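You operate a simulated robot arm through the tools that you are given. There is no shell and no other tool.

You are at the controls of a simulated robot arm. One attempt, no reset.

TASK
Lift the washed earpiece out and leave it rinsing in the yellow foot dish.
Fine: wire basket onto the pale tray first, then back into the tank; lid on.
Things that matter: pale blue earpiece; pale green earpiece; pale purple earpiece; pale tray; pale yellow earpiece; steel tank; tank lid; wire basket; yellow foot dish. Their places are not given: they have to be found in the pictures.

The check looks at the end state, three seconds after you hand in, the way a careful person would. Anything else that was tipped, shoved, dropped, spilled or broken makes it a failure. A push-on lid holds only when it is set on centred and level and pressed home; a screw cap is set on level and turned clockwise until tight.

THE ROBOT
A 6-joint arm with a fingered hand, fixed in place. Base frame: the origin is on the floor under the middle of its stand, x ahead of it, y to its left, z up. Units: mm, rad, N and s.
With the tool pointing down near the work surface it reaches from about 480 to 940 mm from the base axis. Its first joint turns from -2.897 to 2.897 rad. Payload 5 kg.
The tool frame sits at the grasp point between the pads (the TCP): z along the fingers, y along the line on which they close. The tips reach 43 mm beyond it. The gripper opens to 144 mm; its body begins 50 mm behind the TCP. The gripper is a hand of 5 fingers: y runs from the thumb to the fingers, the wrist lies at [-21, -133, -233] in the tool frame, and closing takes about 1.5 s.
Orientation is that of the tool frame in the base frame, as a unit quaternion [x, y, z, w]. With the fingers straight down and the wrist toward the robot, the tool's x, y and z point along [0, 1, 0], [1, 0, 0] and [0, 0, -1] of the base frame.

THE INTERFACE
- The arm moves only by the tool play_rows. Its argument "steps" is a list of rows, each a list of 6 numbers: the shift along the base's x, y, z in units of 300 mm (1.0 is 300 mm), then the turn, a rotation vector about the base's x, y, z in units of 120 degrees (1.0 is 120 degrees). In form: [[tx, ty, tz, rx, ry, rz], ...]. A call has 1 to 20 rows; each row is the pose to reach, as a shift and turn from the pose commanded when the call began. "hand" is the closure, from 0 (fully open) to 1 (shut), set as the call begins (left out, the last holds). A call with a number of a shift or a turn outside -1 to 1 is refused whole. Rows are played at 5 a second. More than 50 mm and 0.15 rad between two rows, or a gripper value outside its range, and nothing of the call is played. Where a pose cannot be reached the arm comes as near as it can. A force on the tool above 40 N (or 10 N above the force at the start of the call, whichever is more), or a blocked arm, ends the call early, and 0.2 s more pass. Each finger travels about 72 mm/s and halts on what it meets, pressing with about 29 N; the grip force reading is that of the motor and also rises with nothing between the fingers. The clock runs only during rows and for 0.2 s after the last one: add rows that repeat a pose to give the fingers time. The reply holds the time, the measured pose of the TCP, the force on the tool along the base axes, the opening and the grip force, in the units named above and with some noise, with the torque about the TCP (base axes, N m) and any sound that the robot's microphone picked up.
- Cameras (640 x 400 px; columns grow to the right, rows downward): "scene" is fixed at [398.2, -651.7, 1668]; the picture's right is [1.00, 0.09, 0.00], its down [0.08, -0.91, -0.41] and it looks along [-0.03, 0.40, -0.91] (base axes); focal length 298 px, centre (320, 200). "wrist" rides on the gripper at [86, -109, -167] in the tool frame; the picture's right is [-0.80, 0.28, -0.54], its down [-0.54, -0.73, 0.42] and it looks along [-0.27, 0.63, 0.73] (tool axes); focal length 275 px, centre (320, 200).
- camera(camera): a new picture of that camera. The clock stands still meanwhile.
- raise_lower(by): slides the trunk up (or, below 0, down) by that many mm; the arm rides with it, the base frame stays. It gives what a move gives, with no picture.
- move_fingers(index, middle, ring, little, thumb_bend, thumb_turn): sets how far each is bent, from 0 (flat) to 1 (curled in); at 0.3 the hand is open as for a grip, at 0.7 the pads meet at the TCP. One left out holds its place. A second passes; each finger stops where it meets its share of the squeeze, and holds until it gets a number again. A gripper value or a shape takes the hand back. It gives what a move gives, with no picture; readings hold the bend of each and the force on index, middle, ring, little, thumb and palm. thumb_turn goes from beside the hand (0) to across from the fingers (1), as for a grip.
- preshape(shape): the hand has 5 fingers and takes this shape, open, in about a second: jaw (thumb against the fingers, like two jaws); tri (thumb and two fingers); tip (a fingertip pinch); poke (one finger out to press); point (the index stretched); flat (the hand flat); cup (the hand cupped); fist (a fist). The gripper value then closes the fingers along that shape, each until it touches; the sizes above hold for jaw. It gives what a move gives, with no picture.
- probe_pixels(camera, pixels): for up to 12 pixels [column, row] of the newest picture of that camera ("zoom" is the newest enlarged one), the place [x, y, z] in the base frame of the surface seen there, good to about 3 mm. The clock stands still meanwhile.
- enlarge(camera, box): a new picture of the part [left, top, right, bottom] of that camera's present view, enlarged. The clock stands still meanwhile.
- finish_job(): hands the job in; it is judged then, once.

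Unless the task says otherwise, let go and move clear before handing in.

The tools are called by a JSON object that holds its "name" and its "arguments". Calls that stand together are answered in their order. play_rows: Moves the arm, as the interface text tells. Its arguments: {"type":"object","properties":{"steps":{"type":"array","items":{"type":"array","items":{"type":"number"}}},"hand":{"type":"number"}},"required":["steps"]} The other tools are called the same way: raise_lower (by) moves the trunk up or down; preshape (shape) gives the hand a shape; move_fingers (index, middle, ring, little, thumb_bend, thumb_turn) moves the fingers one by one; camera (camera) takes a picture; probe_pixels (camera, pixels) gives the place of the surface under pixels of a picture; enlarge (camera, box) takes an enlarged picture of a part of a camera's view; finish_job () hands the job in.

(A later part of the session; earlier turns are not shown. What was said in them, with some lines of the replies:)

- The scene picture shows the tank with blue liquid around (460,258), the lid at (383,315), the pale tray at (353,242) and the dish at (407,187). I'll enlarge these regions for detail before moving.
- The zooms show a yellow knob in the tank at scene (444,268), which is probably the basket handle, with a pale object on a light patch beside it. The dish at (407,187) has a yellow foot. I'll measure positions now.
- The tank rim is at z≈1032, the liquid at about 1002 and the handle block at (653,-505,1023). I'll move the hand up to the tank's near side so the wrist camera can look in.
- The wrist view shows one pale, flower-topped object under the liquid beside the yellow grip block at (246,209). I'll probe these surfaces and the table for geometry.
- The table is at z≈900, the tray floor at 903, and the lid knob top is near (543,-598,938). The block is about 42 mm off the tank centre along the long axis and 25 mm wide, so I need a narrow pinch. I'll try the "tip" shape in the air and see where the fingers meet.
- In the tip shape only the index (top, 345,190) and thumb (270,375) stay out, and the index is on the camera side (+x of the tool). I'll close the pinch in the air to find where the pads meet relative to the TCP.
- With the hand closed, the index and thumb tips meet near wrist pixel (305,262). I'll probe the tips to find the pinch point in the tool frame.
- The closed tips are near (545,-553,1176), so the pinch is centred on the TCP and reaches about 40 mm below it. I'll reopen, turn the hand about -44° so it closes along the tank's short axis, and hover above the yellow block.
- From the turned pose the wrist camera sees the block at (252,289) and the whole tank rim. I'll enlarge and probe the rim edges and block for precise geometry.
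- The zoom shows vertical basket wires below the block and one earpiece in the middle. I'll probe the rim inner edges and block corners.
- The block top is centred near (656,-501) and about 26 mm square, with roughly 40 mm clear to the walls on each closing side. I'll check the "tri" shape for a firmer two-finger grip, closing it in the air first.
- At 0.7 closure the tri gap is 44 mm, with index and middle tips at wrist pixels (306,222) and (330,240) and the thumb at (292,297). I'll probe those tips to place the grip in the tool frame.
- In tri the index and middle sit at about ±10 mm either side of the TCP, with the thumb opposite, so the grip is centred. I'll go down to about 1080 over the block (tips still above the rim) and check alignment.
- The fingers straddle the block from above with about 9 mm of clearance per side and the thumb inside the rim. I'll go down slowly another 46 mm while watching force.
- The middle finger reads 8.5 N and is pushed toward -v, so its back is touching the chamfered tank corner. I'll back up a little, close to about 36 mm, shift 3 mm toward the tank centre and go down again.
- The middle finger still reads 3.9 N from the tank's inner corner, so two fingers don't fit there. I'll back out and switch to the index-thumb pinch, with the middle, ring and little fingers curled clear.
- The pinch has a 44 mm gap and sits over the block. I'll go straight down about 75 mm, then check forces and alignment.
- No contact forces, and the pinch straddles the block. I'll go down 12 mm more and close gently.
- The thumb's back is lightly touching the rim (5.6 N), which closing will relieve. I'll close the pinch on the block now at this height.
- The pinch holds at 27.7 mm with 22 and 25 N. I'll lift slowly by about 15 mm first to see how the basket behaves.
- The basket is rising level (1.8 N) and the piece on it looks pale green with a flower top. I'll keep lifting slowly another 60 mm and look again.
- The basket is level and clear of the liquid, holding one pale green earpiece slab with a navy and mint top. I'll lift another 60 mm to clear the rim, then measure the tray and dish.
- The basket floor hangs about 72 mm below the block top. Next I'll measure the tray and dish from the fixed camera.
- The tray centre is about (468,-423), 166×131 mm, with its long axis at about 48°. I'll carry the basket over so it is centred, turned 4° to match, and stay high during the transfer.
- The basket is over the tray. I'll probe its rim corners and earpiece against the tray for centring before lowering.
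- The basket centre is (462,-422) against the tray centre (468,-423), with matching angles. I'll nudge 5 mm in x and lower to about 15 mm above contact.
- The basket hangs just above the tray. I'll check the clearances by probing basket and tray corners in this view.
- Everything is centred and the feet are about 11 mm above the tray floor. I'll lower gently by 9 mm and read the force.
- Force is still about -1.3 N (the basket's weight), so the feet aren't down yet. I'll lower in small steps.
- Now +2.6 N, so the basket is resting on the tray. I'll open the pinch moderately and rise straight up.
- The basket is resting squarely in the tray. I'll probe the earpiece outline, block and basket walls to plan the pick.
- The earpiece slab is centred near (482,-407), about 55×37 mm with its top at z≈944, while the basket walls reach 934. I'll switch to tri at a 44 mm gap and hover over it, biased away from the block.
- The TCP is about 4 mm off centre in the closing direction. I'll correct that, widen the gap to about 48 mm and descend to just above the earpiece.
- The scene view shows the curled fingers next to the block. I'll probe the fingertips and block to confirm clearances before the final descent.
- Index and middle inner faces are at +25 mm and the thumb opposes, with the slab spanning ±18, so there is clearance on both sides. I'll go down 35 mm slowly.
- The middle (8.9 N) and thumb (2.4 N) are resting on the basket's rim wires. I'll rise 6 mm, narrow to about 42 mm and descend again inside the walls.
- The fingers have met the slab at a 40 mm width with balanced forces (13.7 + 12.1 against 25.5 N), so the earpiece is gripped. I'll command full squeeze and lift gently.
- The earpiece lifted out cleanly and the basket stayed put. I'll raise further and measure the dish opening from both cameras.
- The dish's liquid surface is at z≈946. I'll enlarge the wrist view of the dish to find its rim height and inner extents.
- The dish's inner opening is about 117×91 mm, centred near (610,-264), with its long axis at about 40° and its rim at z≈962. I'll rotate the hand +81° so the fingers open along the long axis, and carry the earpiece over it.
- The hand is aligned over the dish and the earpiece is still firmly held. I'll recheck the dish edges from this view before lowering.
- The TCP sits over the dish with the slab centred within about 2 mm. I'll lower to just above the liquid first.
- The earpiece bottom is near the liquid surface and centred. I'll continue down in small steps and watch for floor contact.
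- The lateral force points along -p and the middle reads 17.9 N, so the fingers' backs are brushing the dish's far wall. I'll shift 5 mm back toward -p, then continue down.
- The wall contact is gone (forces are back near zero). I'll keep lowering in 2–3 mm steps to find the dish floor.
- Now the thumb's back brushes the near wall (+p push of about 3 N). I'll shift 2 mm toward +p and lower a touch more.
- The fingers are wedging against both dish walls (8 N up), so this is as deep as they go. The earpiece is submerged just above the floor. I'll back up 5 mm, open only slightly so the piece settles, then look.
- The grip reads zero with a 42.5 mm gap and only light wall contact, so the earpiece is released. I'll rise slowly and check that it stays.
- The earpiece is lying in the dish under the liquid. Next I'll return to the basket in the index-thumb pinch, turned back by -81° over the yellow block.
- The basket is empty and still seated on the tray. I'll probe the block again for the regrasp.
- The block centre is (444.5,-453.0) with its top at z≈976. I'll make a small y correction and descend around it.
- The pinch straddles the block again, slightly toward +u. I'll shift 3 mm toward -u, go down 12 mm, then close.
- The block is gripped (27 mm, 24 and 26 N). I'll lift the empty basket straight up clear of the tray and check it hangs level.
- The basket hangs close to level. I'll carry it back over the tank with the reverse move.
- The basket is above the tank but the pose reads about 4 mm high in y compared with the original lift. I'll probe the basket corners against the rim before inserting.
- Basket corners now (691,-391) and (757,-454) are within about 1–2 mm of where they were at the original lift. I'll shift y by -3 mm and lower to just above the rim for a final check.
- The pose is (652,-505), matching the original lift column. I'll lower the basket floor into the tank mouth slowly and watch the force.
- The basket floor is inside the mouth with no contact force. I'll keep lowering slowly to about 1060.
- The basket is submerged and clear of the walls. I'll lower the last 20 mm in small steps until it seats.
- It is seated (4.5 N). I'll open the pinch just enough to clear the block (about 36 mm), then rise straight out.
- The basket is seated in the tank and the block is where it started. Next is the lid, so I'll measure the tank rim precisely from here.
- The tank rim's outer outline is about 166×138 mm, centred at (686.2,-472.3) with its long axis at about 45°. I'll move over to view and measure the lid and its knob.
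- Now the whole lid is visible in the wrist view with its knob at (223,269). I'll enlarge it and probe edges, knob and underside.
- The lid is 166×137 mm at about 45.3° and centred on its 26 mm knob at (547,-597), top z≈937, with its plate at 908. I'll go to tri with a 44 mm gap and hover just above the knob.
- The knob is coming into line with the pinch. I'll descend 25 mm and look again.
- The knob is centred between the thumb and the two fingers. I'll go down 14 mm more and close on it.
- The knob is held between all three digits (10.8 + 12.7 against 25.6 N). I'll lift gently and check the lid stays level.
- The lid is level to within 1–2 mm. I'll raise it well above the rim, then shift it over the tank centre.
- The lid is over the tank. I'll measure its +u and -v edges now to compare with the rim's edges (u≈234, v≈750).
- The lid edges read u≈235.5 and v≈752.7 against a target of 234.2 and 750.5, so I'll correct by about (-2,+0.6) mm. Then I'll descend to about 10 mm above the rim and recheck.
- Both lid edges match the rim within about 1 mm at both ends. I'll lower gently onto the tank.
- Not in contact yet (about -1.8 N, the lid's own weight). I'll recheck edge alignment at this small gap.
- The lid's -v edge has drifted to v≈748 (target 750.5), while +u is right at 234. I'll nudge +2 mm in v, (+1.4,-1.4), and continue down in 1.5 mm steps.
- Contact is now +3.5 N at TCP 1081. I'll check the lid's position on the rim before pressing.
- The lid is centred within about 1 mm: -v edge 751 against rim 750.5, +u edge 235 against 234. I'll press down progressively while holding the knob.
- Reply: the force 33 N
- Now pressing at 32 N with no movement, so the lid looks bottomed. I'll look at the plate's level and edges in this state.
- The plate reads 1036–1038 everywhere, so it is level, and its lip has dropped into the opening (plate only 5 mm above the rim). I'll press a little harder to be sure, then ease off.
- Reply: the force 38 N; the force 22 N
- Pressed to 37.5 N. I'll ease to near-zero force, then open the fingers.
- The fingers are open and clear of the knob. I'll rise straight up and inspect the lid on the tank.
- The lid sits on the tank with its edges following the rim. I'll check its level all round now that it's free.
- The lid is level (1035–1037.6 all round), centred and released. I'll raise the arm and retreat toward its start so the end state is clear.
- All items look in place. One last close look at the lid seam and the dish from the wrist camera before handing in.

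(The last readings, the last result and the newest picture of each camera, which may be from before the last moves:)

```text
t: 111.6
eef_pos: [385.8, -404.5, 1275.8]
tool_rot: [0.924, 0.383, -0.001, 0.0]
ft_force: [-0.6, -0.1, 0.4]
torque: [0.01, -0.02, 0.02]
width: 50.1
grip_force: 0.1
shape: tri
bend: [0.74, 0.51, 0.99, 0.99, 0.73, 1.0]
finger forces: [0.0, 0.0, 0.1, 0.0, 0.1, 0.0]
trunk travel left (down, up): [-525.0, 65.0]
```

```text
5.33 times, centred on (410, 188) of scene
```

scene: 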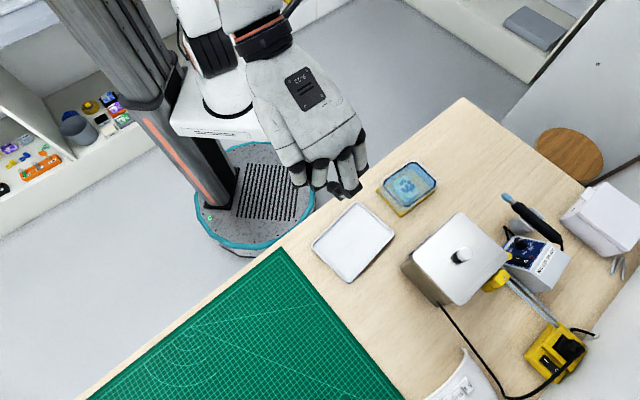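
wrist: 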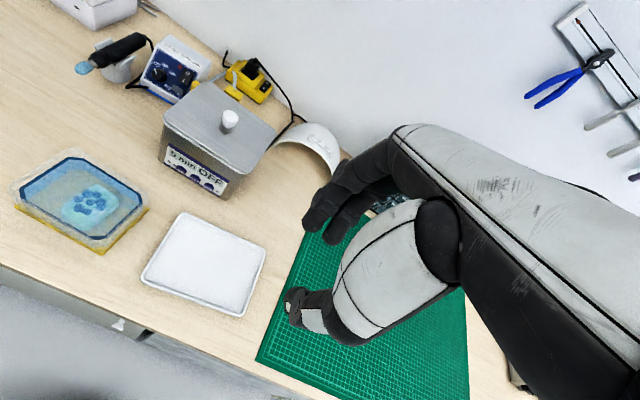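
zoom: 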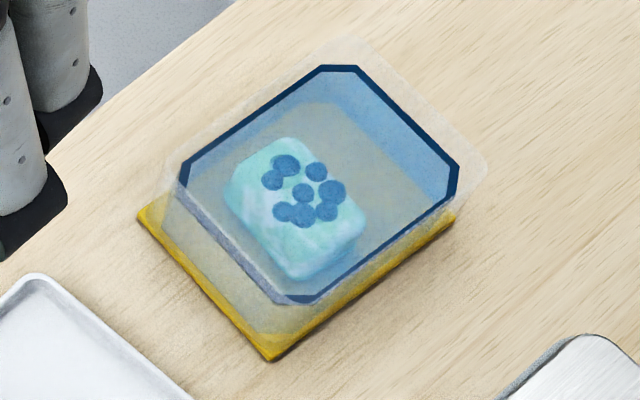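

The lid is flush and level all round. The pale green earpiece lies submerged in the yellow-foot dish, the basket is back in the tank, and the tray and dish are undisturbed. The hand is empty and clear, so I'm handing in.

{"name": "finish_job", "arguments": {}}

```text
The job is handed in.
```

The washed earpiece is in the yellow foot dish, under the liquid, and I've handed the job in. I haven't seen the check's result.

- **Earpiece:** there was only one in the tank, the pale green one. I saw no loose blue, purple or yellow earpieces on the bench. I let it go just above the dish floor, and it settled flat with its top facing up.
- **Dish:** my fingers brushed its walls on the way in, which may have moved it 2–3 mm. Nothing tipped or spilled that I could see.
- **Basket:** it went onto the pale tray first, then back into the tank, with its yellow grip back in its starting position.
- **Lid:** it is within about 1 mm of centre on the rim and level. I pressed it down with about 37 N and heard no click. The plate sits flush on the rim.

The hand is empty and clear of the bench.
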